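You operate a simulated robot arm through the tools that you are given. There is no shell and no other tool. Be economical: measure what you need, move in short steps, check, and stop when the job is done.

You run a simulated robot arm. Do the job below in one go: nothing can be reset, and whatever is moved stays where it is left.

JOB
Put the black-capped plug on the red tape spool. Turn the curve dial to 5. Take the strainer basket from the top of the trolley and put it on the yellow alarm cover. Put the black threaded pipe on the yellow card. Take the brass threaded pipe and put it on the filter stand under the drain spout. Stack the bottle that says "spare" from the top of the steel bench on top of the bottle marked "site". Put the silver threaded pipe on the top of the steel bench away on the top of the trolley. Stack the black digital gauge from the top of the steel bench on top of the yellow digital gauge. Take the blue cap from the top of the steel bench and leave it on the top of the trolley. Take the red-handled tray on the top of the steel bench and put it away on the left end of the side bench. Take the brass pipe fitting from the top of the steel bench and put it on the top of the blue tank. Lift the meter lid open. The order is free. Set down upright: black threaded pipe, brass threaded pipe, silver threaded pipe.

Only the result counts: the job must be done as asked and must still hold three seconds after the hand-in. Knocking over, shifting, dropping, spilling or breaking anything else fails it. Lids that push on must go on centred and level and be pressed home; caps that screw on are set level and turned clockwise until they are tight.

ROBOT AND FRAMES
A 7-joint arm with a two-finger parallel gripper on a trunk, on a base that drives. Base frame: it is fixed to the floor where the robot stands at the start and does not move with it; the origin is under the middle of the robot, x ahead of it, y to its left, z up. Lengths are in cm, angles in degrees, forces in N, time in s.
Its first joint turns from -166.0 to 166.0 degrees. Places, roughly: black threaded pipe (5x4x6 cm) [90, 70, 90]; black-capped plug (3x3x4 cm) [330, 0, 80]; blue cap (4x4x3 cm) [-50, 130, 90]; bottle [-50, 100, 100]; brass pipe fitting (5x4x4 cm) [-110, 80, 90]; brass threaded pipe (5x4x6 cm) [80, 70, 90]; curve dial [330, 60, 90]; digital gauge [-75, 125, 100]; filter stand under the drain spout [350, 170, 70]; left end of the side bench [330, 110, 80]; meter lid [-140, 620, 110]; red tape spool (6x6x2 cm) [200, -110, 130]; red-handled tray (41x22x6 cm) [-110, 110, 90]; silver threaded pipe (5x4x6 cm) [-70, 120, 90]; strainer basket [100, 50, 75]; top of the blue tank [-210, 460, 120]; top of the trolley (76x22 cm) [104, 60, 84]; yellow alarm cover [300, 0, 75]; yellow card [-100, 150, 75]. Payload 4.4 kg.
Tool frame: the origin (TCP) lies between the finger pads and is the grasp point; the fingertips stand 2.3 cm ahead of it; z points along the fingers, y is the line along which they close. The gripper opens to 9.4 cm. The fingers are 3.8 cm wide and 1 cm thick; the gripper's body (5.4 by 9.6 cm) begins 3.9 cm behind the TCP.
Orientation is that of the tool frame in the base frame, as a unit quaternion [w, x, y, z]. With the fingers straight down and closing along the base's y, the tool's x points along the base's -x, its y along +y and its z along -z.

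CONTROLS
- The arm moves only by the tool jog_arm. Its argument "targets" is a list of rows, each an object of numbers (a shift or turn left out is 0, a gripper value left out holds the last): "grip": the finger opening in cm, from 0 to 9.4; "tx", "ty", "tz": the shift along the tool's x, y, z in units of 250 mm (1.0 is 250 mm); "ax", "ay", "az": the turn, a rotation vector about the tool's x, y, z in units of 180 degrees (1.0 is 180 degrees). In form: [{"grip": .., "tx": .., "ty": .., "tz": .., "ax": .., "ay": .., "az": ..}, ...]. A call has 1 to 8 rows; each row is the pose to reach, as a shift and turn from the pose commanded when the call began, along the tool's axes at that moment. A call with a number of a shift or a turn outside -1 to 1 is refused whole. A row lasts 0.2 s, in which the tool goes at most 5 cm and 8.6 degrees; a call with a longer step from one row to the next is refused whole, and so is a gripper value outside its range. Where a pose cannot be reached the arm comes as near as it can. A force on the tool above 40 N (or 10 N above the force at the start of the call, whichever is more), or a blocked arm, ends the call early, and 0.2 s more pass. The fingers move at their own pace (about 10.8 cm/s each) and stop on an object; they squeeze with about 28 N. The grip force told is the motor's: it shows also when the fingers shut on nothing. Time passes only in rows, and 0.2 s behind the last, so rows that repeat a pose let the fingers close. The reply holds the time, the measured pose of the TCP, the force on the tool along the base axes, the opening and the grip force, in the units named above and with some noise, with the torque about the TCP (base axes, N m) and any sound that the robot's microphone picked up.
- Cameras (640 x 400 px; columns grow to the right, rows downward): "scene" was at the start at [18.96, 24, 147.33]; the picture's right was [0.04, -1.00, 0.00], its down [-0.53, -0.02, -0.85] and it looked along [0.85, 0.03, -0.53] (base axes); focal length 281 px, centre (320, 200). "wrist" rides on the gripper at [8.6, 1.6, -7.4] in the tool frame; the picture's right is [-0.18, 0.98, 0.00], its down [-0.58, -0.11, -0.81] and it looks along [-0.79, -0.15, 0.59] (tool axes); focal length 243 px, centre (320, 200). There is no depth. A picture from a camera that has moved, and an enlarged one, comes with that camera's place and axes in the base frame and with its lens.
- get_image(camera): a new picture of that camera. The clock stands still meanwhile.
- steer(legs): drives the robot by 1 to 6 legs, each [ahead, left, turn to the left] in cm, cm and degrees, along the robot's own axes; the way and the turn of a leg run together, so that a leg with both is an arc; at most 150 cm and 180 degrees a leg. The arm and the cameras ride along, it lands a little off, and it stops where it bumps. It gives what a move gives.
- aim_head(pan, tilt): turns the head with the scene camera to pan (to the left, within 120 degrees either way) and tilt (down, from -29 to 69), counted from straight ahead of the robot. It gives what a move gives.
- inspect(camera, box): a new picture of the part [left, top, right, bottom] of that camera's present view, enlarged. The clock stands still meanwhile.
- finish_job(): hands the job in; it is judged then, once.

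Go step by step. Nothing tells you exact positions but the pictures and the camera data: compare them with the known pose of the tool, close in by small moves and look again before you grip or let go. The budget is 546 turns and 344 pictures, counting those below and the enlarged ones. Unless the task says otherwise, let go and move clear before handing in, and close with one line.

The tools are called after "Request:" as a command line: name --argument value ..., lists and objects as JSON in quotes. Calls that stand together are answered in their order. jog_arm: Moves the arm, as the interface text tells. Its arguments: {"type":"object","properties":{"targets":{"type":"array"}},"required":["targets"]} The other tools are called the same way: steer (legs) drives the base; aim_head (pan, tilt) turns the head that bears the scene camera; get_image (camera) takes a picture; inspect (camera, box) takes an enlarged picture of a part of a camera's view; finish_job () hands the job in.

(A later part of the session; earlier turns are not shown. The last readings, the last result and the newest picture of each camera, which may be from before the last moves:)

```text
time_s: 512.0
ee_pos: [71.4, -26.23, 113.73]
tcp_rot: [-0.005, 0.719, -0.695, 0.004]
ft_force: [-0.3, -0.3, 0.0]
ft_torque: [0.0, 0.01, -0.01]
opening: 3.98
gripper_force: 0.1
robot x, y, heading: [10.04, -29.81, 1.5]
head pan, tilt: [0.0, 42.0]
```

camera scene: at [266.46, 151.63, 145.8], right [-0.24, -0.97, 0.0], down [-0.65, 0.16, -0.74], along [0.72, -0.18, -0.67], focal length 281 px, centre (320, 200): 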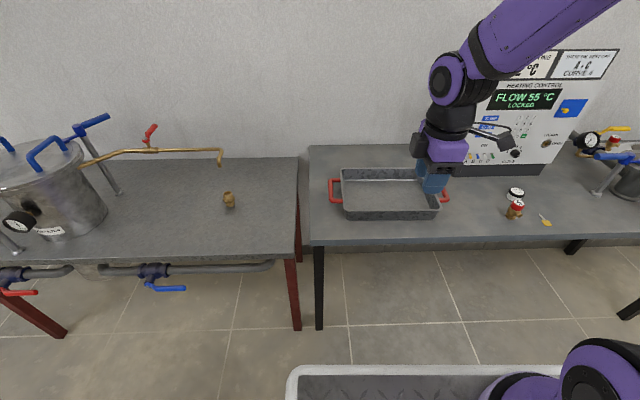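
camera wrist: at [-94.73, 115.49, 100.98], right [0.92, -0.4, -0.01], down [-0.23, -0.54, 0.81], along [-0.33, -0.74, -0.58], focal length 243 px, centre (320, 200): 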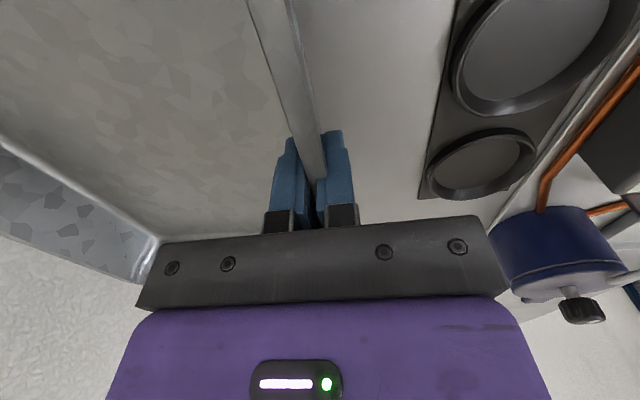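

Request:
steer --legs '[[0, 114, 0], [0, 0, -90], [0, 0, -81.5]]'

Request:
aim_head --pan -10 --tilt 42

Request:
get_image --camera "scene"

```text
time_s: 525.2
ee_pos: [-52.7, 72.21, 113.7]
tcp_rot: [-0.003, 0.643, 0.766, -0.006]
ft_force: [0.1, -0.5, 0.3]
ft_torque: [-0.03, -0.02, -0.01]
opening: 4.01
gripper_force: 0.0
robot x, y, heading: [7.34, 84.44, -170.5]
head pan, tilt: [0.0, 42.0]
```

```text
time_s: 525.9
ee_pos: [-52.72, 72.12, 113.8]
tcp_rot: [-0.003, 0.643, 0.766, -0.006]
ft_force: [1.1, 0.0, 1.2]
ft_torque: [0.0, 0.02, 0.0]
opening: 3.98
gripper_force: 0.1
robot x, y, heading: [7.15, 85.01, -170.6]
head pan, tilt: [-10.0, 42.0]
```

```text
107 pictures are left
camera scene: at [-7.13, 60.05, 145.81], right [0.01, 1.0, 0.0], down [0.67, -0.01, -0.74], along [-0.74, 0.01, -0.67], focal length 281 px, centre (320, 200)
```

scene: 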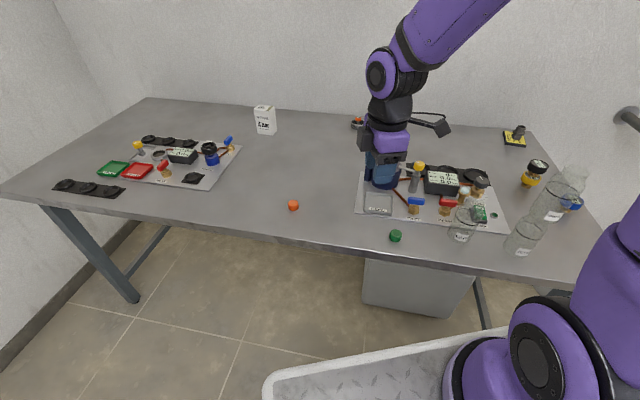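

Request:
steer --legs '[[13, 0, 0]]'

Request:
aim_head --pan 0 --tilt 60

Request:
get_image --camera "scene"

```text
time_s: 527.2
ee_pos: [-65.71, 69.93, 113.79]
tcp_rot: [-0.003, 0.643, 0.766, -0.005]
ft_force: [-0.2, -0.3, -0.3]
ft_torque: [-0.01, 0.04, -0.02]
opening: 3.99
gripper_force: 0.0
robot x, y, heading: [-5.72, 82.36, -170.6]
head pan, tilt: [-10.0, 42.0]
```

```text
time_s: 528.0
ee_pos: [-65.63, 69.89, 113.78]
tcp_rot: [-0.003, 0.643, 0.766, -0.005]
ft_force: [-0.4, 0.2, 0.3]
ft_torque: [0.04, 0.01, -0.02]
opening: 4.01
gripper_force: 0.1
robot x, y, heading: [-5.68, 82.29, -170.4]
head pan, tilt: [0.0, 60.0]
```

```text
106 pictures are left
camera scene: at [-18.23, 56.75, 143.43], right [-0.16, 0.99, 0.0], down [0.85, 0.14, -0.5], along [-0.49, -0.08, -0.87], focal length 281 px, centre (320, 200)
```

scene: 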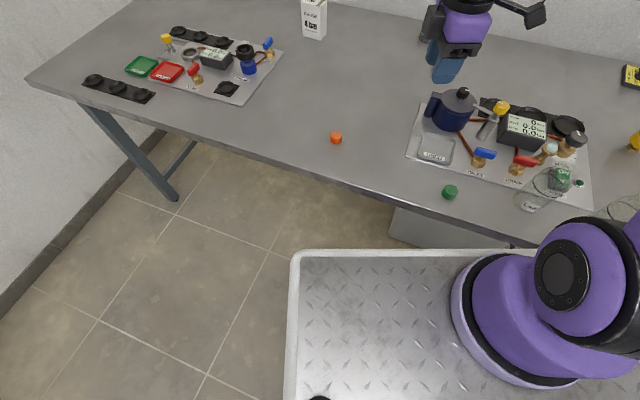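

I'm close to the bench edge; back off 3 cm and square up. The fitting will need a forward-tilted reach, so I turn the fingers sideways.

Request:
steer --legs '[[-3.5, 0, 0], [0, 0, 3.5]]'

Request:
jog_arm --targets '[{"az": 0.0455}, {"az": 0.091}, {"az": 0.1365}, {"az": 0.182}, {"az": 0.2275}, {"az": 0.273}, {"az": 0.3185}, {"az": 0.364}]'

Request:
jog_arm --targets '[{"az": 0.0455}, {"az": 0.091}, {"az": 0.136}]'

Request:
aim_head --pan -5 --tilt 45

Request:
get_image --camera "scene"

```text
time_s: 529.3
ee_pos: [-61.25, 66.82, 113.64]
tcp_rot: [-0.003, 0.619, 0.785, -0.006]
ft_force: [0.0, 0.5, -0.5]
ft_torque: [0.0, 0.01, -0.01]
opening: 4.0
gripper_force: 0.1
robot x, y, heading: [-1.91, 82.89, -167.0]
head pan, tilt: [0.0, 60.0]
```

```text
time_s: 531.1
ee_pos: [-61.36, 66.83, 113.73]
tcp_rot: [-0.001, 0.946, 0.325, -0.006]
ft_force: [0.7, -0.2, -0.6]
ft_torque: [-0.01, 0.02, -0.01]
opening: 4.0
gripper_force: 0.0
robot x, y, heading: [-2.34, 83.04, -167.4]
head pan, tilt: [0.0, 60.0]
```

```text
time_s: 531.9
ee_pos: [-61.18, 66.82, 113.72]
tcp_rot: [0.002, 0.993, 0.118, -0.006]
ft_force: [0.7, 0.4, 0.1]
ft_torque: [-0.01, -0.02, -0.02]
opening: 3.99
gripper_force: 0.0
robot x, y, heading: [-2.12, 82.57, -167.2]
head pan, tilt: [0.0, 60.0]
```

```text
time_s: 532.7
ee_pos: [-61.3, 66.79, 113.82]
tcp_rot: [0.001, 0.993, 0.118, -0.006]
ft_force: [0.3, 0.1, -0.1]
ft_torque: [0.0, 0.01, 0.02]
opening: 4.0
gripper_force: 0.0
robot x, y, heading: [-2.32, 83.18, -167.0]
head pan, tilt: [-5.0, 45.0]
```

```text
105 pictures are left
camera scene: at [-14.69, 56.96, 145.37], right [-0.14, 0.99, 0.0], down [0.7, 0.1, -0.71], along [-0.7, -0.1, -0.71], focal length 281 px, centre (320, 200)
```

scene: 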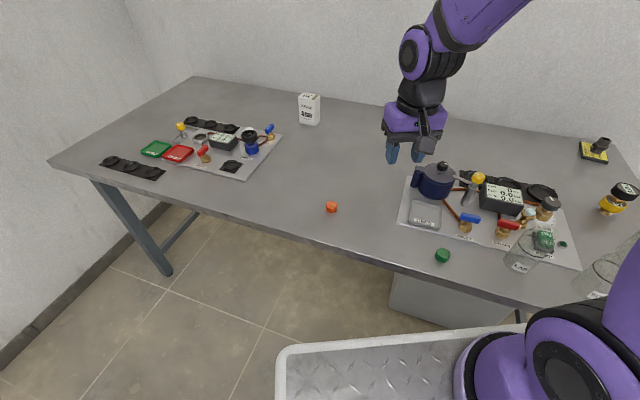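

Request:
jog_arm --targets '[{"grip": 8, "ty": -0.19}, {"ty": -0.38}, {"ty": -0.57}, {"ty": -0.76}, {"ty": -0.95}]'

Request:
jog_arm --targets '[{"ay": -0.046, "tx": -0.1}, {"ay": -0.092, "tx": -0.2}, {"ay": -0.138, "tx": -0.3}, {"ay": -0.183, "tx": -0.4}, {"ay": -0.183, "tx": -0.55}, {"ay": -0.183, "tx": -0.7}]'

Request:
get_image --camera "wrist"

Request:
get_image --camera "scene"

```text
time_s: 533.9
ee_pos: [-66.77, 89.87, 113.64]
tcp_rot: [0.003, 0.993, 0.119, -0.007]
ft_force: [-0.6, -0.5, 0.0]
ft_torque: [0.02, 0.01, 0.0]
opening: 7.99
gripper_force: 0.0
robot x, y, heading: [-1.91, 83.21, -167.1]
head pan, tilt: [-5.0, 45.0]
```

```text
time_s: 535.3
ee_pos: [-83.87, 85.89, 113.94]
tcp_rot: [0.034, 0.951, 0.111, -0.287]
ft_force: [0.2, 1.1, -0.7]
ft_torque: [0.0, -0.02, 0.02]
opening: 8.03
gripper_force: 0.0
robot x, y, heading: [-2.46, 83.18, -167.0]
head pan, tilt: [-5.0, 45.0]
```

```text
104 pictures are left
camera wrist: at [-72.52, 87.09, 115.45], right [0.08, -0.99, 0.1], down [-0.06, 0.1, 0.99], along [-0.99, -0.09, -0.05], focal length 243 px, centre (320, 200)
```

wrist: 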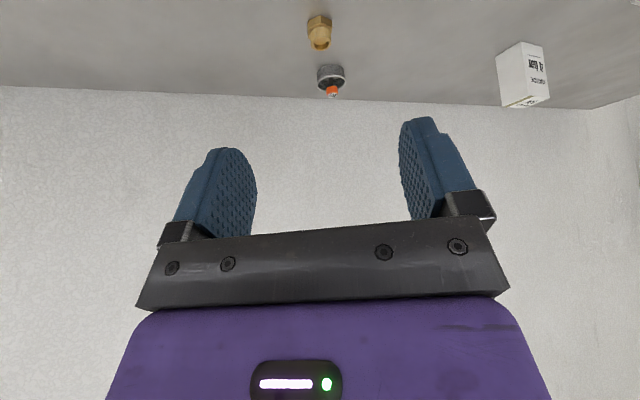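

```text
103 pictures are left
camera scene: at [-14.65, 57.0, 145.39], right [-0.14, 0.99, 0.0], down [0.7, 0.1, -0.71], along [-0.7, -0.1, -0.71], focal length 281 px, centre (320, 200)
```

scene: 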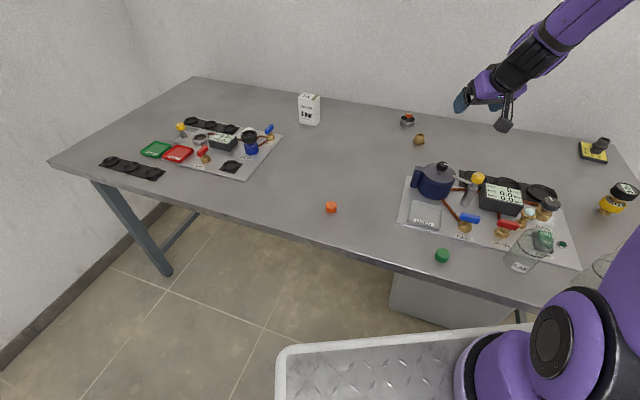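

Fitting confirmed at ≈ (-108, 81). Move forward and down towards it.

Request:
jog_arm --targets '[{"tx": -0.1, "tz": 0.137, "ty": -0.005}, {"tx": -0.195, "tz": 0.273, "ty": -0.01}, {"tx": -0.29, "tz": 0.41, "ty": -0.015}, {"tx": -0.39, "tz": 0.547, "ty": -0.02}, {"tx": -0.487, "tz": 0.683, "ty": -0.026}, {"tx": -0.584, "tz": 0.82, "ty": -0.026}, {"tx": -0.584, "tz": 0.82, "ty": -0.026}]'

Request:
get_image --camera "wrist"

Request:
get_image --camera "scene"

```text
time_s: 536.9
ee_pos: [-106.89, 80.92, 104.87]
tcp_rot: [0.035, 0.95, 0.113, -0.288]
ft_force: [-0.2, -0.4, 0.3]
ft_torque: [0.02, 0.0, 0.03]
opening: 8.0
gripper_force: 0.0
robot x, y, heading: [-2.21, 83.14, -167.1]
head pan, tilt: [-5.0, 45.0]
```

```text
102 pictures are left
camera wrist: at [-95.44, 82.0, 106.39], right [0.08, -0.99, 0.1], down [-0.06, 0.1, 0.99], along [-0.99, -0.09, -0.05], focal length 243 px, centre (320, 200)
```

wrist: 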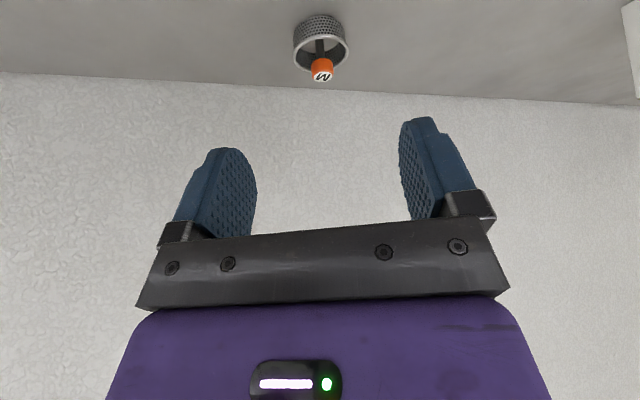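

```text
101 pictures are left
camera scene: at [-14.69, 56.96, 145.38], right [-0.14, 0.99, 0.0], down [0.7, 0.1, -0.71], along [-0.7, -0.1, -0.71], focal length 281 px, centre (320, 200)
```

scene: 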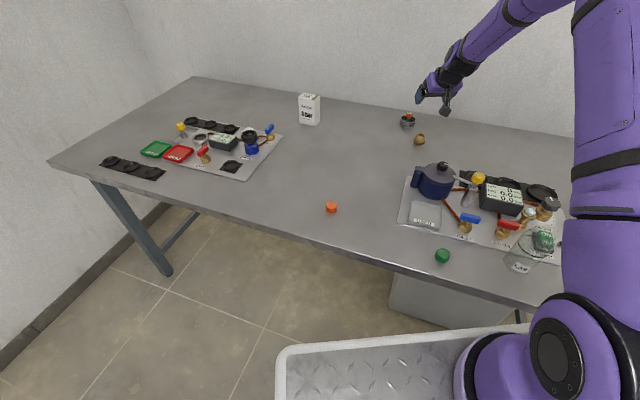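

Request:
jog_arm --targets '[{"tx": 0.08, "tz": 0.15}, {"tx": 0.17, "tz": 0.3}, {"tx": 0.19, "tz": 0.355}, {"tx": 0.19, "tz": 0.355}]'

Request:
get_image --camera "wrist"

Request:
inspect --camera "scene" --box '[370, 70, 490, 170]'

```text
time_s: 537.9
ee_pos: [-107.74, 80.51, 94.98]
tcp_rot: [0.035, 0.95, 0.113, -0.288]
ft_force: [0.2, -0.6, 0.2]
ft_torque: [0.02, 0.01, -0.01]
opening: 8.0
gripper_force: 0.1
robot x, y, heading: [-2.46, 83.05, -167.0]
head pan, tilt: [-5.0, 45.0]
```

```text
100 pictures are left
camera wrist: at [-96.41, 81.72, 96.43], right [0.08, -0.99, 0.1], down [-0.06, 0.1, 0.99], along [-0.99, -0.09, -0.05], focal length 243 px, centre (320, 200)
```

wrist: 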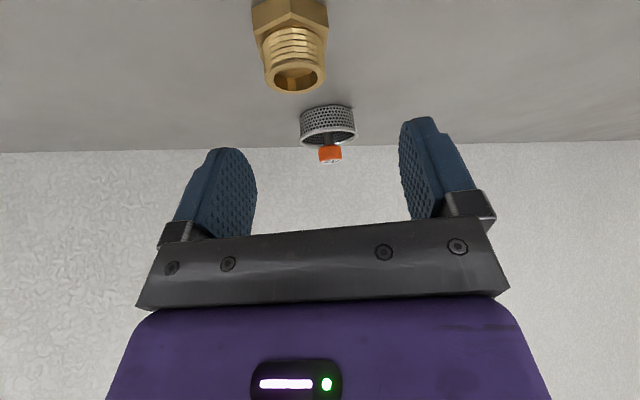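

```text
4.00 times, centred on (430, 120) of scene
camera zoom: at [-14.7, 56.96, 145.38], right [-0.14, 0.99, 0.0], down [0.7, 0.1, -0.71], along [-0.7, -0.1, -0.71], focal length 1122 px, centre (-120, 520)
```

zoom: 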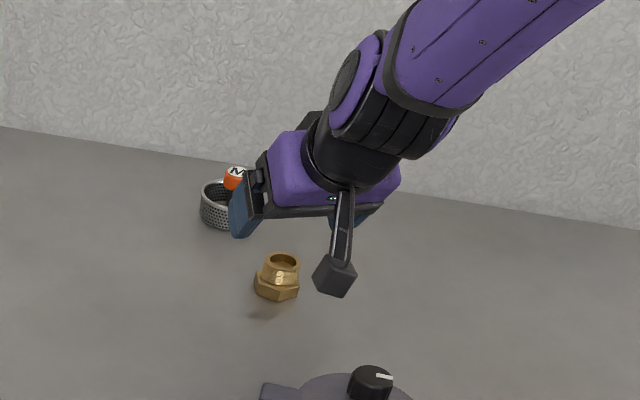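

Request:
jog_arm --targets '[{"tx": 0.05, "tz": 0.08, "ty": -0.029}, {"tx": 0.1, "tz": 0.15, "ty": -0.029}, {"tx": 0.13, "tz": 0.2, "ty": -0.029}, {"tx": 0.13, "tz": 0.2, "ty": -0.029}]'

Request:
get_image --camera "wrist"

```text
time_s: 538.9
ee_pos: [-108.01, 81.32, 88.89]
tcp_rot: [0.036, 0.95, 0.114, -0.288]
ft_force: [0.7, 0.3, 2.5]
ft_torque: [0.08, 0.0, -0.04]
opening: 7.98
gripper_force: 0.4
robot x, y, heading: [-2.25, 82.97, -166.9]
head pan, tilt: [-5.0, 45.0]
```

```text
98 pictures are left
camera wrist: at [-96.7, 82.46, 90.47], right [0.08, -0.99, 0.1], down [-0.06, 0.1, 0.99], along [-0.99, -0.09, -0.05], focal length 243 px, centre (320, 200)
```

wrist: 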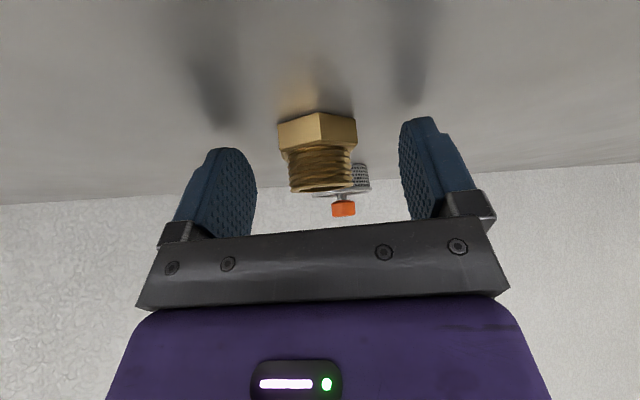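

Request:
jog_arm --targets '[{"grip": 0}, {"grip": 0}, {"grip": 0}, {"grip": 0}, {"grip": 0}]'

Request:
jog_arm --targets '[{"tx": -0.033, "tz": -0.05}, {"tx": -0.1, "tz": -0.15}, {"tx": -0.2, "tz": -0.3}, {"tx": -0.3, "tz": -0.45}, {"tx": -0.4, "tz": -0.6}]'

Request:
get_image --camera "wrist"

```text
time_s: 540.1
ee_pos: [-108.09, 81.36, 89.03]
tcp_rot: [0.034, 0.95, 0.112, -0.288]
ft_force: [-0.9, 0.3, 2.2]
ft_torque: [0.08, 0.03, 0.02]
opening: 4.05
gripper_force: 28.2
robot x, y, heading: [-1.91, 82.47, -167.2]
head pan, tilt: [-5.0, 45.0]
```

```text
time_s: 541.3
ee_pos: [-108.13, 81.47, 106.89]
tcp_rot: [0.034, 0.95, 0.113, -0.288]
ft_force: [-0.8, 0.3, -1.6]
ft_torque: [-0.02, -0.01, 0.0]
opening: 4.05
gripper_force: 27.9
robot x, y, heading: [-1.95, 83.23, -167.1]
head pan, tilt: [-5.0, 45.0]
```

```text
97 pictures are left
camera wrist: at [-96.86, 82.55, 108.45], right [0.08, -0.99, 0.1], down [-0.06, 0.1, 0.99], along [-0.99, -0.09, -0.05], focal length 243 px, centre (320, 200)
```

wrist: 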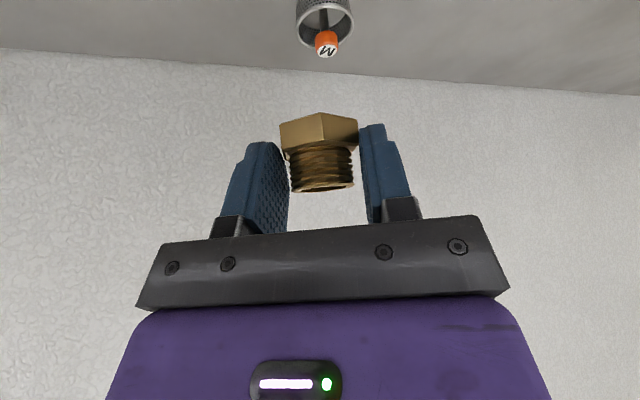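

Fitting held. Retract and raise.

Request:
jog_arm --targets '[{"tx": 0.05, "tz": -0.16}, {"tx": 0.12, "tz": -0.32}, {"tx": 0.22, "tz": -0.48}, {"tx": 0.33, "tz": -0.63}, {"tx": 0.445, "tz": -0.775}]'

Request:
jog_arm --targets '[{"tx": 0.13, "tz": -0.12}, {"tx": 0.26, "tz": -0.24}, {"tx": 0.39, "tz": -0.36}, {"tx": 0.52, "tz": -0.48}]'

Request:
get_image --camera "scene"

```text
time_s: 542.5
ee_pos: [-88.6, 85.99, 116.94]
tcp_rot: [0.034, 0.951, 0.113, -0.287]
ft_force: [-0.8, 0.5, -2.7]
ft_torque: [-0.02, -0.01, 0.02]
opening: 4.05
gripper_force: 27.9
robot x, y, heading: [-2.27, 82.59, -167.2]
head pan, tilt: [-5.0, 45.0]
```

```text
time_s: 543.5
ee_pos: [-71.66, 90.21, 119.76]
tcp_rot: [0.034, 0.951, 0.113, -0.287]
ft_force: [-1.0, 1.7, -1.8]
ft_torque: [-0.02, -0.03, 0.04]
opening: 4.05
gripper_force: 27.8
robot x, y, heading: [-2.1, 83.16, -167.3]
head pan, tilt: [-5.0, 45.0]
```

```text
96 pictures are left
camera scene: at [-14.78, 57.01, 145.38], right [-0.14, 0.99, 0.0], down [0.7, 0.1, -0.71], along [-0.7, -0.1, -0.71], focal length 281 px, centre (320, 200)
```

scene: 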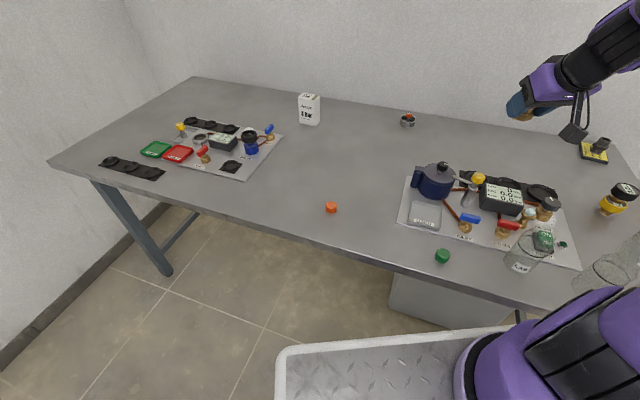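

Request:
jog_arm --targets '[{"tx": -0.1, "tz": -0.15}, {"tx": -0.2, "tz": -0.3}, {"tx": -0.3, "tz": -0.45}, {"tx": -0.38, "tz": -0.57}]'

Request:
steer --legs '[[-12, 0, 0], [0, 0, -13], [0, -110, 0]]'

Request:
aim_head --pan -70 --tilt 20

Request:
get_image --camera "scene"

```text
time_s: 544.5
ee_pos: [-71.55, 90.08, 136.82]
tcp_rot: [0.035, 0.951, 0.113, -0.287]
ft_force: [-0.3, -1.0, -1.8]
ft_torque: [-0.02, -0.01, -0.01]
opening: 4.05
gripper_force: 28.4
robot x, y, heading: [-2.12, 83.01, -167.4]
head pan, tilt: [-5.0, 45.0]
```

```text
time_s: 551.8
ee_pos: [-55.83, 218.93, 136.78]
tcp_rot: [0.002, 0.957, 0.002, -0.289]
ft_force: [0.3, -0.6, -1.9]
ft_torque: [0.0, -0.02, -0.01]
opening: 4.01
gripper_force: 28.4
robot x, y, heading: [10.03, 196.53, 179.6]
head pan, tilt: [-5.0, 45.0]
```

```text
time_s: 553.1
ee_pos: [-56.0, 218.95, 136.76]
tcp_rot: [0.001, 0.957, 0.001, -0.289]
ft_force: [0.4, 0.4, -1.6]
ft_torque: [0.01, -0.04, 0.0]
opening: 3.96
gripper_force: 27.8
robot x, y, heading: [9.84, 196.48, 179.4]
head pan, tilt: [-70.0, 20.0]
```

```text
95 pictures are left
camera scene: at [-3.18, 181.64, 149.24], right [0.94, 0.34, 0.0], down [0.12, -0.32, -0.94], along [-0.32, 0.88, -0.34], focal length 281 px, centre (320, 200)
```

scene: 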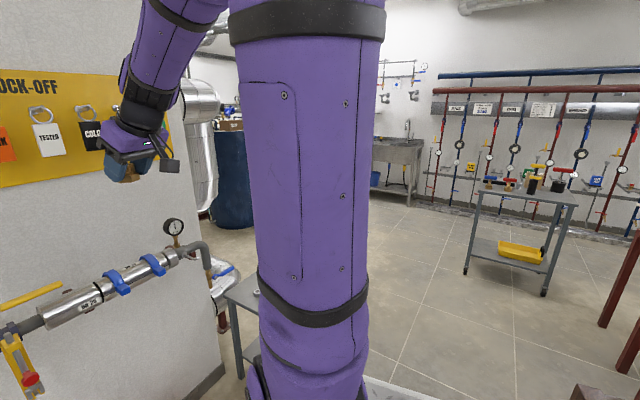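

Turn north and proceed through the gap between the small table and the rack.

Request:
steer --legs '[[0, 0, -89.4], [0, -22, 0], [110, 0, 0]]'

Request:
aim_head --pan 45 --tilt 25

Request:
get_image --camera "scene"

Request:
aim_head --pan 0 --tilt 25

Request:
get_image --camera "scene"

```text
time_s: 563.8
ee_pos: [54.68, 370.78, 136.87]
tcp_rot: [-0.204, 0.68, -0.674, -0.206]
ft_force: [-0.3, -0.2, -1.9]
ft_torque: [0.04, 0.01, 0.01]
opening: 3.63
gripper_force: 28.0
robot x, y, heading: [32.29, 304.61, 89.7]
head pan, tilt: [-70.0, 20.0]
```

```text
time_s: 565.7
ee_pos: [54.75, 370.8, 136.79]
tcp_rot: [-0.203, 0.68, -0.673, -0.207]
ft_force: [0.3, 0.6, -1.2]
ft_torque: [0.01, 0.01, 0.02]
opening: 3.64
gripper_force: 27.9
robot x, y, heading: [32.41, 304.58, 89.9]
head pan, tilt: [45.0, 25.0]
```

```text
94 pictures are left
camera scene: at [2.27, 321.39, 148.44], right [0.71, 0.71, 0.0], down [0.3, -0.3, -0.91], along [-0.64, 0.64, -0.42], focal length 281 px, centre (320, 200)
```

scene: 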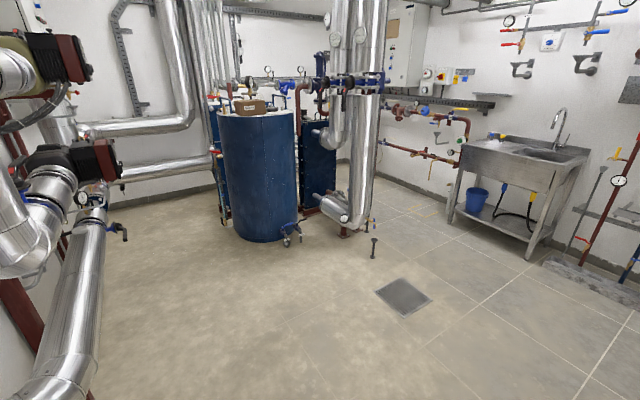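

```text
time_s: 566.8
ee_pos: [54.7, 370.82, 136.78]
tcp_rot: [-0.204, 0.68, -0.674, -0.206]
ft_force: [-0.1, -0.7, 0.5]
ft_torque: [0.0, 0.0, -0.02]
opening: 3.64
gripper_force: 27.4
robot x, y, heading: [32.32, 304.59, 89.9]
head pan, tilt: [0.0, 25.0]
```

```text
93 pictures are left
camera scene: at [8.78, 324.07, 148.43], right [1.0, 0.0, 0.0], down [0.0, -0.42, -0.91], along [0.0, 0.91, -0.42], focal length 281 px, centre (320, 200)
```

scene: 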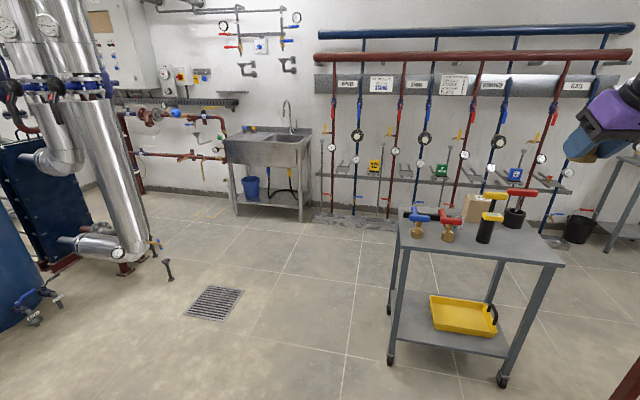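

The tank is ahead-left, with a brown box on part of its top. Drive round toward it.

Request:
steer --legs '[[40, 0, 0], [0, 0, 45], [60, 33, 0], [55, 30, 0]]'

Request:
aim_head --pan 0 --tilt 25

Request:
get_image --camera "scene"

```text
time_s: 577.9
ee_pos: [-125.82, 442.28, 136.92]
tcp_rot: [-0.107, 0.889, -0.356, -0.27]
ft_force: [-0.6, -0.4, -0.8]
ft_torque: [0.02, -0.02, 0.03]
opening: 3.67
gripper_force: 28.1
robot x, y, heading: [-94.08, 379.97, 135.9]
head pan, tilt: [0.0, 25.0]
```

```text
time_s: 578.5
ee_pos: [-125.91, 442.24, 136.81]
tcp_rot: [-0.107, 0.889, -0.355, -0.269]
ft_force: [-0.3, 0.0, -1.7]
ft_torque: [-0.03, -0.02, -0.02]
opening: 3.66
gripper_force: 28.2
robot x, y, heading: [-94.04, 380.04, 135.9]
head pan, tilt: [0.0, 25.0]
```

```text
92 pictures are left
camera scene: at [-124.15, 376.77, 148.43], right [0.7, 0.72, 0.0], down [0.3, -0.29, -0.91], along [-0.65, 0.63, -0.42], focal length 281 px, centre (320, 200)
```

scene: 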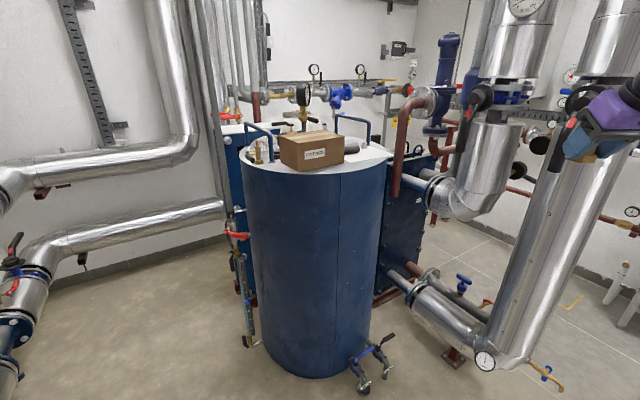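

Request:
inspect --camera "scene" --box '[230, 100, 410, 200]'

```text
3.56 times, centred on (320, 150) of scene
camera zoom: at [-124.15, 376.77, 148.43], right [0.7, 0.72, 0.0], down [0.3, -0.29, -0.91], along [-0.65, 0.63, -0.42], focal length 998 px, centre (320, 378)
```

zoom: 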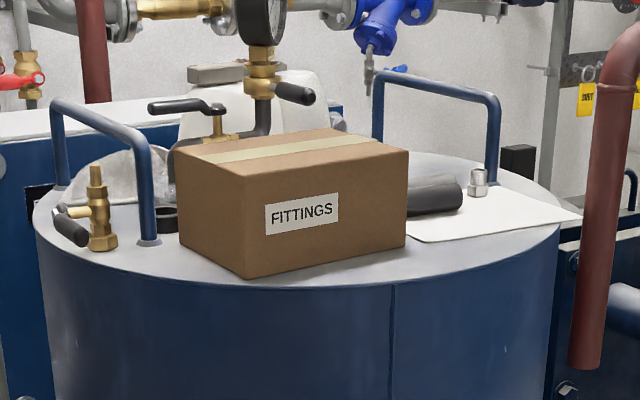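

Free spot on the tank top right of the FITTINGS box: about (-189.5, 463.5), z ≈ 113.6. I centre the arm and drive up.

Request:
jog_arm --targets '[{"ty": 0.19}, {"ty": 0.38}, {"ty": 0.57}, {"ty": 0.76}]'

Request:
steer --legs '[[42, -14, 0], [0, 0, 14]]'

Request:
aim_head --pan 0 --tilt 30

Request:
get_image --camera "scene"

```text
time_s: 579.5
ee_pos: [-138.97, 428.44, 136.72]
tcp_rot: [-0.107, 0.889, -0.356, -0.269]
ft_force: [1.2, 0.3, -0.9]
ft_torque: [-0.02, 0.01, 0.04]
opening: 3.68
gripper_force: 27.6
robot x, y, heading: [-93.9, 380.04, 135.9]
head pan, tilt: [0.0, 25.0]
```

```text
time_s: 583.0
ee_pos: [-169.85, 454.77, 136.69]
tcp_rot: [-0.072, 0.926, -0.241, -0.281]
ft_force: [0.5, 0.7, -1.5]
ft_torque: [-0.02, 0.02, 0.03]
opening: 3.64
gripper_force: 28.0
robot x, y, heading: [-114.24, 418.98, 150.3]
head pan, tilt: [0.0, 25.0]
```

```text
time_s: 583.7
ee_pos: [-169.92, 454.85, 136.59]
tcp_rot: [-0.073, 0.926, -0.242, -0.28]
ft_force: [-0.7, -0.8, -1.9]
ft_torque: [-0.01, -0.02, -0.04]
opening: 3.65
gripper_force: 28.2
robot x, y, heading: [-114.38, 419.32, 150.3]
head pan, tilt: [0.0, 30.0]
```

```text
90 pictures are left
camera scene: at [-142.49, 408.42, 147.64], right [0.5, 0.87, 0.0], down [0.43, -0.25, -0.87], along [-0.75, 0.43, -0.5], focal length 281 px, centre (320, 200)
```

scene: 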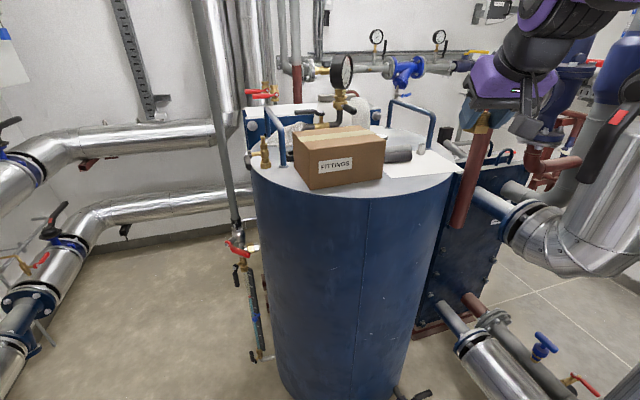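

Request:
inspect --camera "scene" --box '[250, 110, 490, 240]'

Request:
get_image --camera "wrist"

```text
2.67 times, centred on (370, 175) of scene
camera zoom: at [-142.49, 408.42, 147.64], right [0.5, 0.87, 0.0], down [0.43, -0.25, -0.87], along [-0.75, 0.43, -0.5], focal length 748 px, centre (187, 267)
```

zoom: 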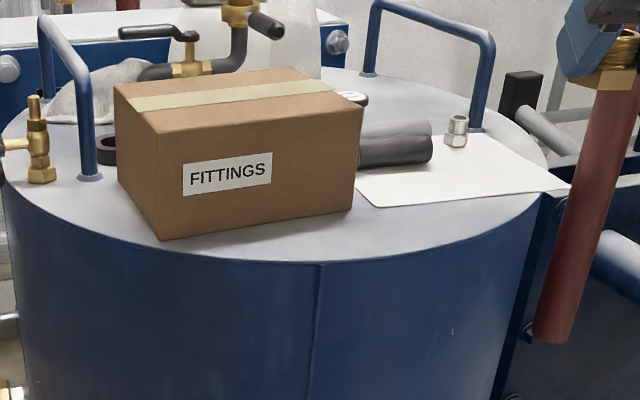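

```text
88 pictures are left
camera wrist: at [-160.84, 448.0, 138.23], right [-0.61, -0.78, 0.1], down [0.02, 0.11, 0.99], along [-0.79, 0.61, -0.05], focal length 243 px, centre (320, 200)
```

wrist: 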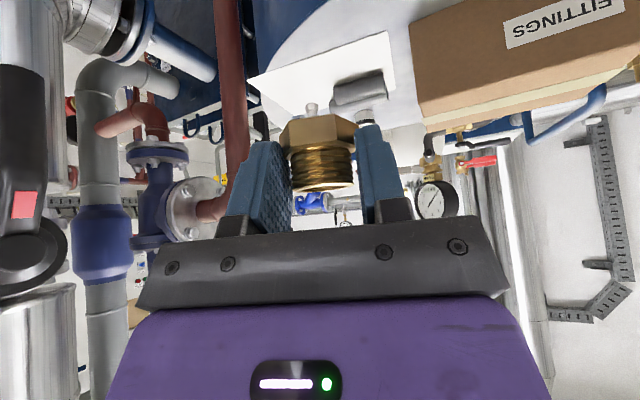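

Target on the tank: (-189.2, 463.5). Move over it and down.

Request:
jog_arm --targets '[{"tx": -0.14, "tz": 0.093, "ty": 0.016}, {"tx": -0.28, "tz": 0.186, "ty": 0.032}, {"tx": -0.42, "tz": 0.28, "ty": 0.05}, {"tx": -0.56, "tz": 0.373, "ty": 0.066}, {"tx": -0.7, "tz": 0.466, "ty": 0.082}, {"tx": -0.6, "tz": 0.616, "ty": 0.082}, {"tx": -0.5, "tz": 0.766, "ty": 0.082}, {"tx": -0.5, "tz": 0.766, "ty": 0.082}]'

Request:
get_image --camera "wrist"

Request:
inspect --camera "scene" --box '[250, 90, 490, 240]'

```text
time_s: 585.5
ee_pos: [-189.34, 463.29, 127.83]
tcp_rot: [-0.072, 0.926, -0.241, -0.282]
ft_force: [-0.2, 0.3, -0.7]
ft_torque: [-0.03, -0.01, -0.01]
opening: 3.66
gripper_force: 28.1
robot x, y, heading: [-114.32, 419.27, 150.5]
head pan, tilt: [0.0, 30.0]
```

```text
87 pictures are left
camera wrist: at [-180.29, 456.41, 129.28], right [-0.61, -0.78, 0.1], down [0.02, 0.11, 0.99], along [-0.79, 0.61, -0.05], focal length 243 px, centre (320, 200)
```

wrist: 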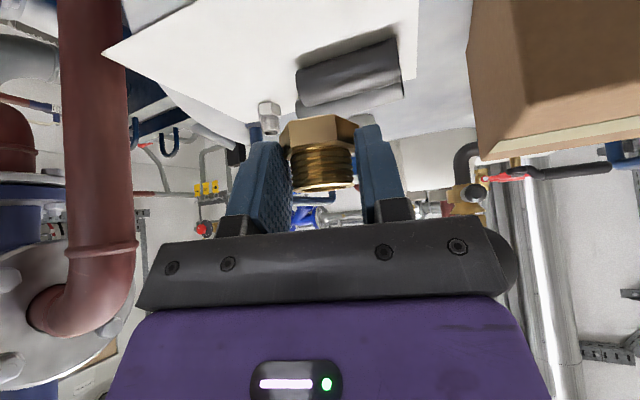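

```text
2.67 times, centred on (370, 165) of scene
camera zoom: at [-142.49, 408.42, 147.64], right [0.5, 0.87, 0.0], down [0.43, -0.25, -0.87], along [-0.75, 0.43, -0.5], focal length 748 px, centre (187, 293)
```

zoom: 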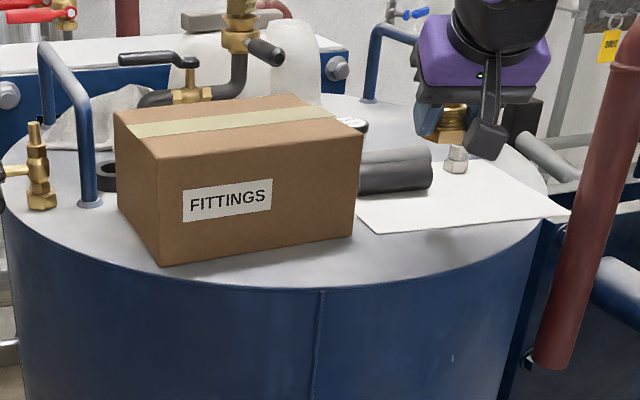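

Request:
jog_arm --targets '[{"tx": 0.09, "tz": 0.135}, {"tx": 0.17, "tz": 0.256}, {"tx": 0.2, "tz": 0.3}, {"tx": 0.2, "tz": 0.3}]'

Request:
get_image --camera "wrist"

Request:
inspect --camera "scene" --box '[330, 110, 490, 220]'

```text
time_s: 586.5
ee_pos: [-189.17, 463.34, 118.86]
tcp_rot: [-0.073, 0.926, -0.242, -0.282]
ft_force: [-0.6, 0.7, 15.2]
ft_torque: [0.12, 0.19, -0.01]
opening: 3.65
gripper_force: 27.8
robot x, y, heading: [-114.29, 418.96, 150.3]
head pan, tilt: [0.0, 30.0]
```

```text
85 pictures are left
camera wrist: at [-180.28, 456.5, 120.37], right [-0.61, -0.78, 0.1], down [0.03, 0.11, 0.99], along [-0.79, 0.61, -0.05], focal length 243 px, centre (320, 200)
```

wrist: 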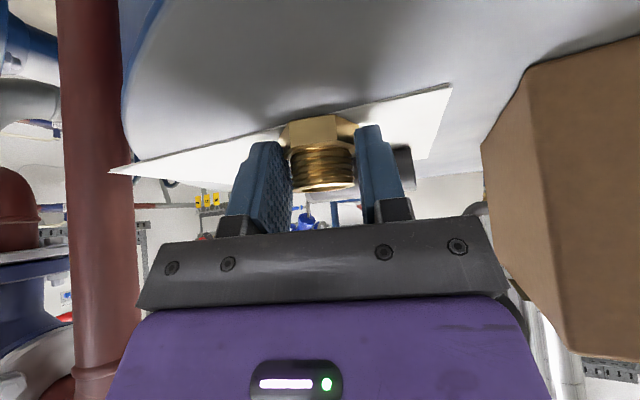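

```text
3.64 times, centred on (410, 165) of scene
camera zoom: at [-142.43, 408.39, 147.65], right [0.5, 0.87, 0.0], down [0.43, -0.25, -0.87], along [-0.75, 0.43, -0.5], focal length 1020 px, centre (-7, 327)
```

zoom: 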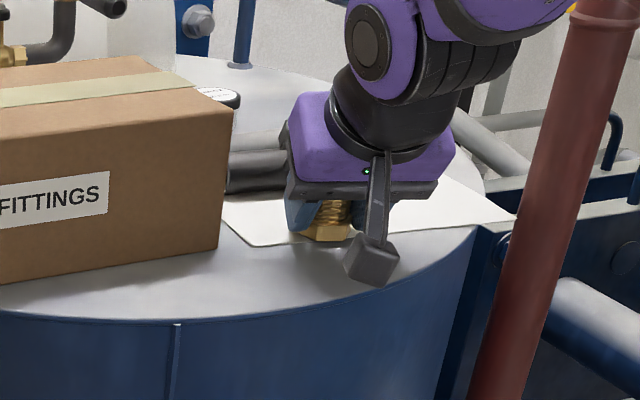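

It touched at z≈115.3, on the edge of the paper sheet. I lift 1 cm, move 3 cm toward me onto bare metal, and set down.

Request:
jog_arm --targets '[{"tx": -0.03, "tz": -0.045}, {"tx": 0.02, "tz": -0.08, "ty": 0.018}, {"tx": 0.07, "tz": -0.111, "ty": 0.036}, {"tx": 0.07, "tz": -0.111, "ty": 0.036}]'

Request:
get_image --camera "wrist"

Request:
inspect --camera "scene" --box '[330, 110, 490, 220]'

```text
time_s: 587.5
ee_pos: [-187.05, 461.13, 120.08]
tcp_rot: [-0.073, 0.926, -0.242, -0.28]
ft_force: [-0.2, 0.6, -2.1]
ft_torque: [0.0, -0.01, 0.01]
opening: 3.65
gripper_force: 27.5
robot x, y, heading: [-114.63, 419.11, 150.3]
head pan, tilt: [0.0, 30.0]
```

```text
83 pictures are left
camera wrist: at [-178.02, 454.2, 121.55], right [-0.61, -0.78, 0.1], down [0.02, 0.11, 0.99], along [-0.79, 0.61, -0.05], focal length 243 px, centre (320, 200)
```

wrist: 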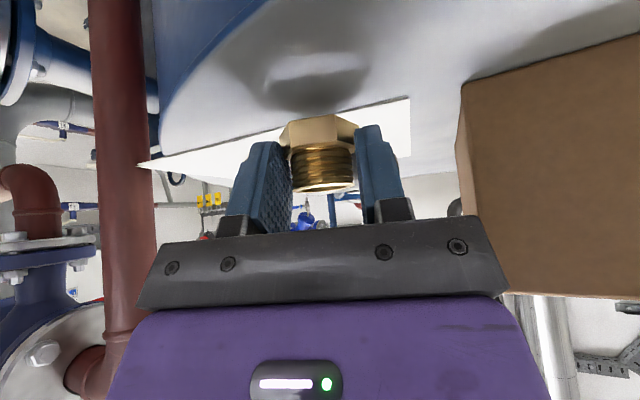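

```text
3.64 times, centred on (410, 165) of scene
camera zoom: at [-142.5, 408.43, 147.64], right [0.5, 0.87, 0.0], down [0.43, -0.25, -0.87], along [-0.75, 0.43, -0.5], focal length 1020 px, centre (-7, 327)
```

zoom: 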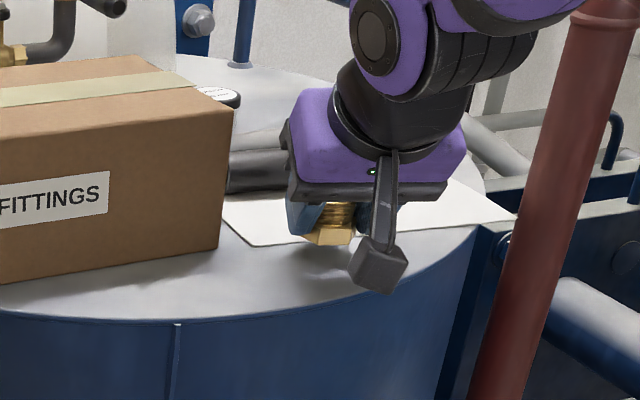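

Request:
jog_arm --targets '[{"tx": 0.035, "tz": -0.01}, {"tx": 0.044, "tz": 0.01}, {"tx": 0.05, "tz": 0.02}, {"tx": 0.055, "tz": 0.027}, {"tx": 0.055, "tz": 0.027}]'

Request:
inspect --camera "scene" --box '[330, 110, 490, 220]'

```text
time_s: 588.7
ee_pos: [-186.33, 460.65, 118.7]
tcp_rot: [-0.072, 0.926, -0.241, -0.28]
ft_force: [0.0, 0.1, -1.5]
ft_torque: [-0.01, -0.02, 0.0]
opening: 3.64
gripper_force: 27.6
robot x, y, heading: [-114.23, 418.93, 150.3]
head pan, tilt: [0.0, 30.0]
```

```text
3.64 times, centred on (410, 165) of scene
camera zoom: at [-142.49, 408.42, 147.64], right [0.5, 0.87, 0.0], down [0.43, -0.25, -0.87], along [-0.75, 0.43, -0.5], focal length 1020 px, centre (-7, 327)
```

zoom: 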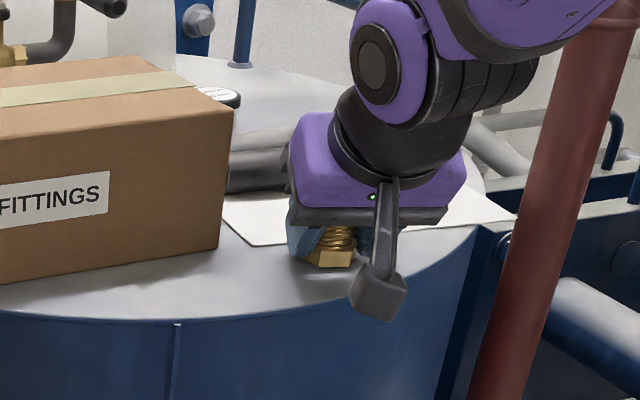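

Request:
jog_arm --targets '[{"tx": 0.0044, "tz": 0.0067}, {"tx": 0.009, "tz": 0.0134}, {"tx": 0.011, "tz": 0.0167}, {"tx": 0.011, "tz": 0.0167}]'

Request:
jog_arm --targets '[{"tx": 0.0044, "tz": 0.0067}, {"tx": 0.009, "tz": 0.0134}, {"tx": 0.009, "tz": 0.0134}]'

```text
time_s: 589.5
ee_pos: [-186.51, 460.89, 118.63]
tcp_rot: [-0.074, 0.924, -0.242, -0.286]
ft_force: [-2.5, 1.1, 7.8]
ft_torque: [0.01, -0.05, -0.01]
opening: 3.66
gripper_force: 28.3
robot x, y, heading: [-114.63, 419.54, 150.2]
head pan, tilt: [0.0, 30.0]
stopped in row 4: the force on the tool passed its limit at 42 N (the readings are from after the stop); the commanded pose is now the measured one
```

```text
time_s: 590.2
ee_pos: [-186.68, 461.02, 118.8]
tcp_rot: [-0.073, 0.923, -0.241, -0.289]
ft_force: [-1.4, 0.4, 8.4]
ft_torque: [-0.03, -0.07, 0.03]
opening: 3.63
gripper_force: 28.1
robot x, y, heading: [-114.2, 419.1, 150.2]
head pan, tilt: [0.0, 30.0]
stopped in row 3: the force on the tool passed its limit at 44 N (the readings are from after the stop); the commanded pose is now the measured one
```

Seated. Release and withdraw.

Request:
jog_arm --targets '[{"grip": 4.5}, {"grip": 6}, {"grip": 6}, {"grip": 6, "tz": -0.08}, {"grip": 6, "tz": -0.22}, {"grip": 6, "tz": -0.38}, {"grip": 6, "tz": -0.54}, {"grip": 6, "tz": -0.72}]'

Request:
inspect --camera "scene" --box '[330, 110, 490, 220]'

Request:
get_image --camera "scene"

```text
time_s: 592.0
ee_pos: [-177.73, 456.01, 133.36]
tcp_rot: [-0.073, 0.924, -0.24, -0.287]
ft_force: [-0.7, 0.2, -1.1]
ft_torque: [-0.01, -0.04, 0.02]
opening: 5.99
gripper_force: 0.0
robot x, y, heading: [-114.36, 419.52, 150.2]
head pan, tilt: [0.0, 30.0]
```

```text
3.64 times, centred on (410, 165) of scene
camera zoom: at [-142.56, 408.45, 147.62], right [0.5, 0.87, 0.0], down [0.43, -0.25, -0.87], along [-0.75, 0.43, -0.5], focal length 1020 px, centre (-7, 327)
```

zoom: 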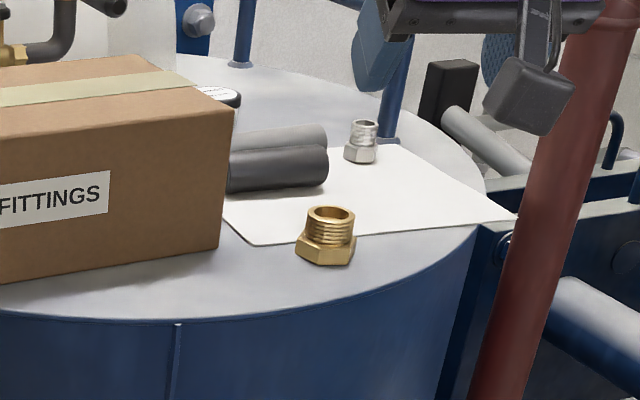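

```text
79 pictures are left
camera scene: at [-142.56, 408.45, 147.62], right [0.5, 0.87, 0.0], down [0.43, -0.25, -0.87], along [-0.75, 0.43, -0.5], focal length 281 px, centre (320, 200)
```

scene: 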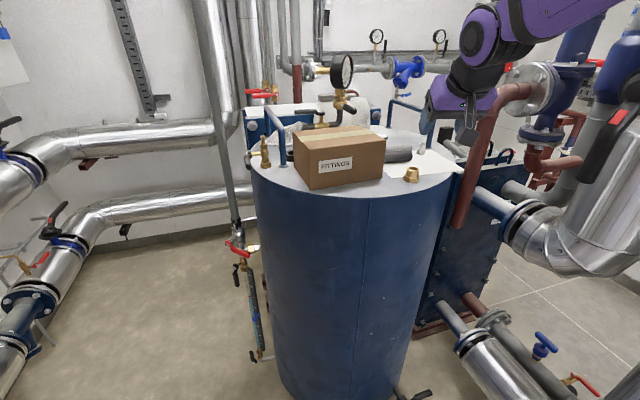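

Fitting stands on the tank. Retract, level the tool, then go look for the meter lid.

Request:
jog_arm --targets '[{"tx": 0.12, "tz": -0.08, "ay": 0.046}, {"tx": 0.24, "tz": -0.16, "ay": 0.092}, {"tx": 0.36, "tz": -0.24, "ay": 0.138}, {"tx": 0.48, "tz": -0.32, "ay": 0.187}]'

Request:
steer --legs '[[-50, 0, 0], [0, 0, -50]]'

Request:
aim_head --pan 25 --tilt 15

Request:
get_image --camera "scene"

```text
refused: row 4 steps farther than a row can; nothing moved
```

```text
time_s: 597.2
ee_pos: [-82.86, 466.25, 133.61]
tcp_rot: [-0.189, 0.734, -0.611, -0.229]
ft_force: [-0.2, -0.6, 0.4]
ft_torque: [0.0, 0.04, -0.02]
opening: 6.02
gripper_force: 0.1
robot x, y, heading: [-70.58, 393.98, 99.9]
head pan, tilt: [0.0, 30.0]
```

```text
time_s: 598.1
ee_pos: [-82.78, 466.3, 133.48]
tcp_rot: [-0.188, 0.734, -0.61, -0.23]
ft_force: [0.0, -0.2, -0.4]
ft_torque: [0.01, 0.03, -0.02]
opening: 6.0
gripper_force: 0.1
robot x, y, heading: [-70.53, 394.06, 99.8]
head pan, tilt: [25.0, 15.0]
```

```text
78 pictures are left
camera scene: at [-100.82, 407.77, 150.05], right [0.82, 0.57, 0.0], down [0.15, -0.21, -0.97], along [-0.55, 0.79, -0.26], focal length 281 px, centre (320, 200)
```

scene: 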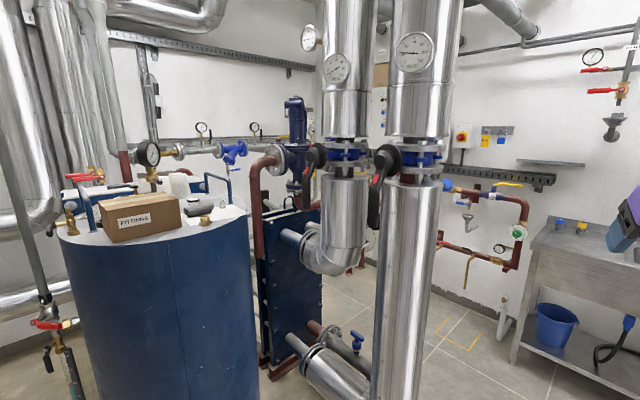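

Request:
inspect --camera "scene" --box '[430, 110, 590, 300]'

Request:
inspect --camera "scene" --box '[80, 160, 260, 260]'

```text
2.11 times, centred on (510, 205) of scene
camera zoom: at [-100.82, 407.77, 150.05], right [0.82, 0.57, 0.0], down [0.15, -0.21, -0.97], along [-0.55, 0.79, -0.26], focal length 591 px, centre (-80, 190)
```

zoom: 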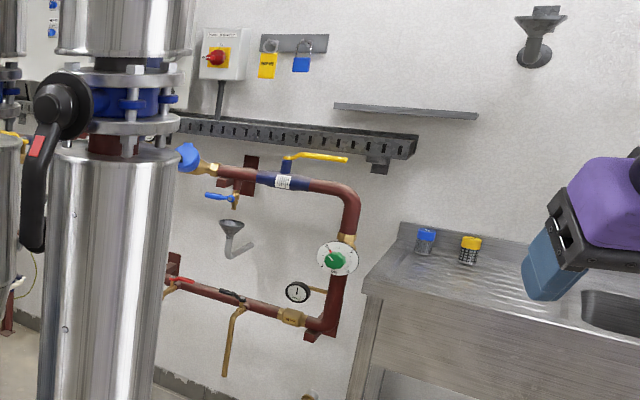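

```text
3.56 times, centred on (170, 210) of scene
camera zoom: at [-100.82, 407.77, 150.05], right [0.82, 0.57, 0.0], down [0.15, -0.21, -0.97], along [-0.55, 0.79, -0.26], focal length 998 px, centre (853, 164)
```

zoom: 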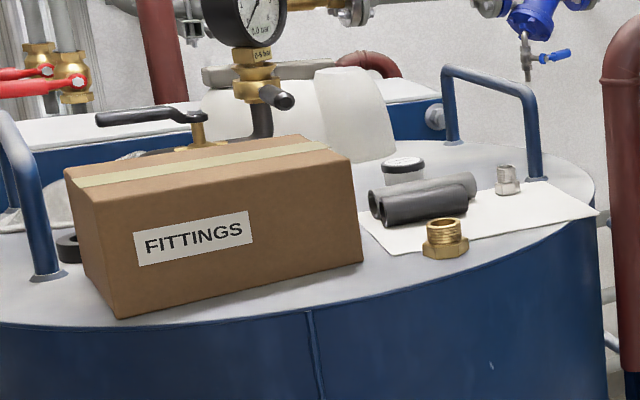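

Fitting is fine. The blue meter lid is on the wall pipe behind the insulated column, at about (-140, 620). First level the tool.

Request:
jog_arm --targets '[{"tx": 0.1, "tz": -0.07, "ay": 0.046}, {"tx": 0.2, "tz": -0.14, "ay": 0.092}, {"tx": 0.3, "tz": -0.21, "ay": 0.138}, {"tx": 0.4, "tz": -0.28, "ay": 0.184}]'

Request:
aim_head --pan -10 --tilt 40

Request:
get_image --camera "scene"

```text
time_s: 599.1
ee_pos: [-80.57, 454.35, 133.58]
tcp_rot: [-0.007, 0.769, -0.639, -0.011]
ft_force: [0.2, -0.5, -0.9]
ft_torque: [-0.04, 0.0, -0.01]
opening: 6.01
gripper_force: 0.0
robot x, y, heading: [-70.34, 394.18, 100.3]
head pan, tilt: [25.0, 15.0]
```

```text
time_s: 600.1
ee_pos: [-80.59, 454.38, 133.65]
tcp_rot: [-0.008, 0.769, -0.64, -0.012]
ft_force: [0.2, -0.6, 0.4]
ft_torque: [0.01, -0.01, 0.01]
opening: 5.99
gripper_force: 0.1
robot x, y, heading: [-70.39, 394.11, 99.9]
head pan, tilt: [-10.0, 40.0]
```

```text
75 pictures are left
camera scene: at [-95.47, 408.6, 146.11], right [1.0, 0.0, 0.0], down [0.0, -0.64, -0.77], along [0.0, 0.77, -0.64], focal length 281 px, centre (320, 200)
```

scene: 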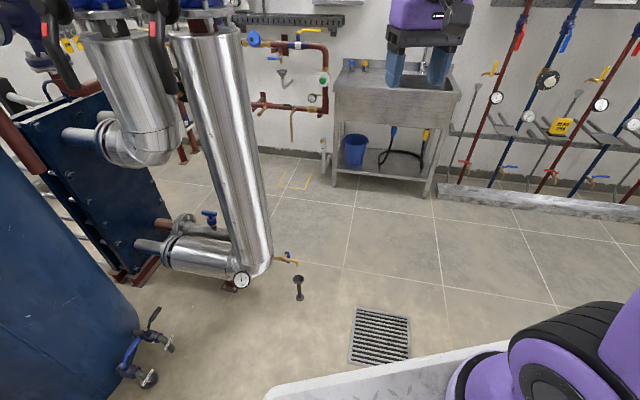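

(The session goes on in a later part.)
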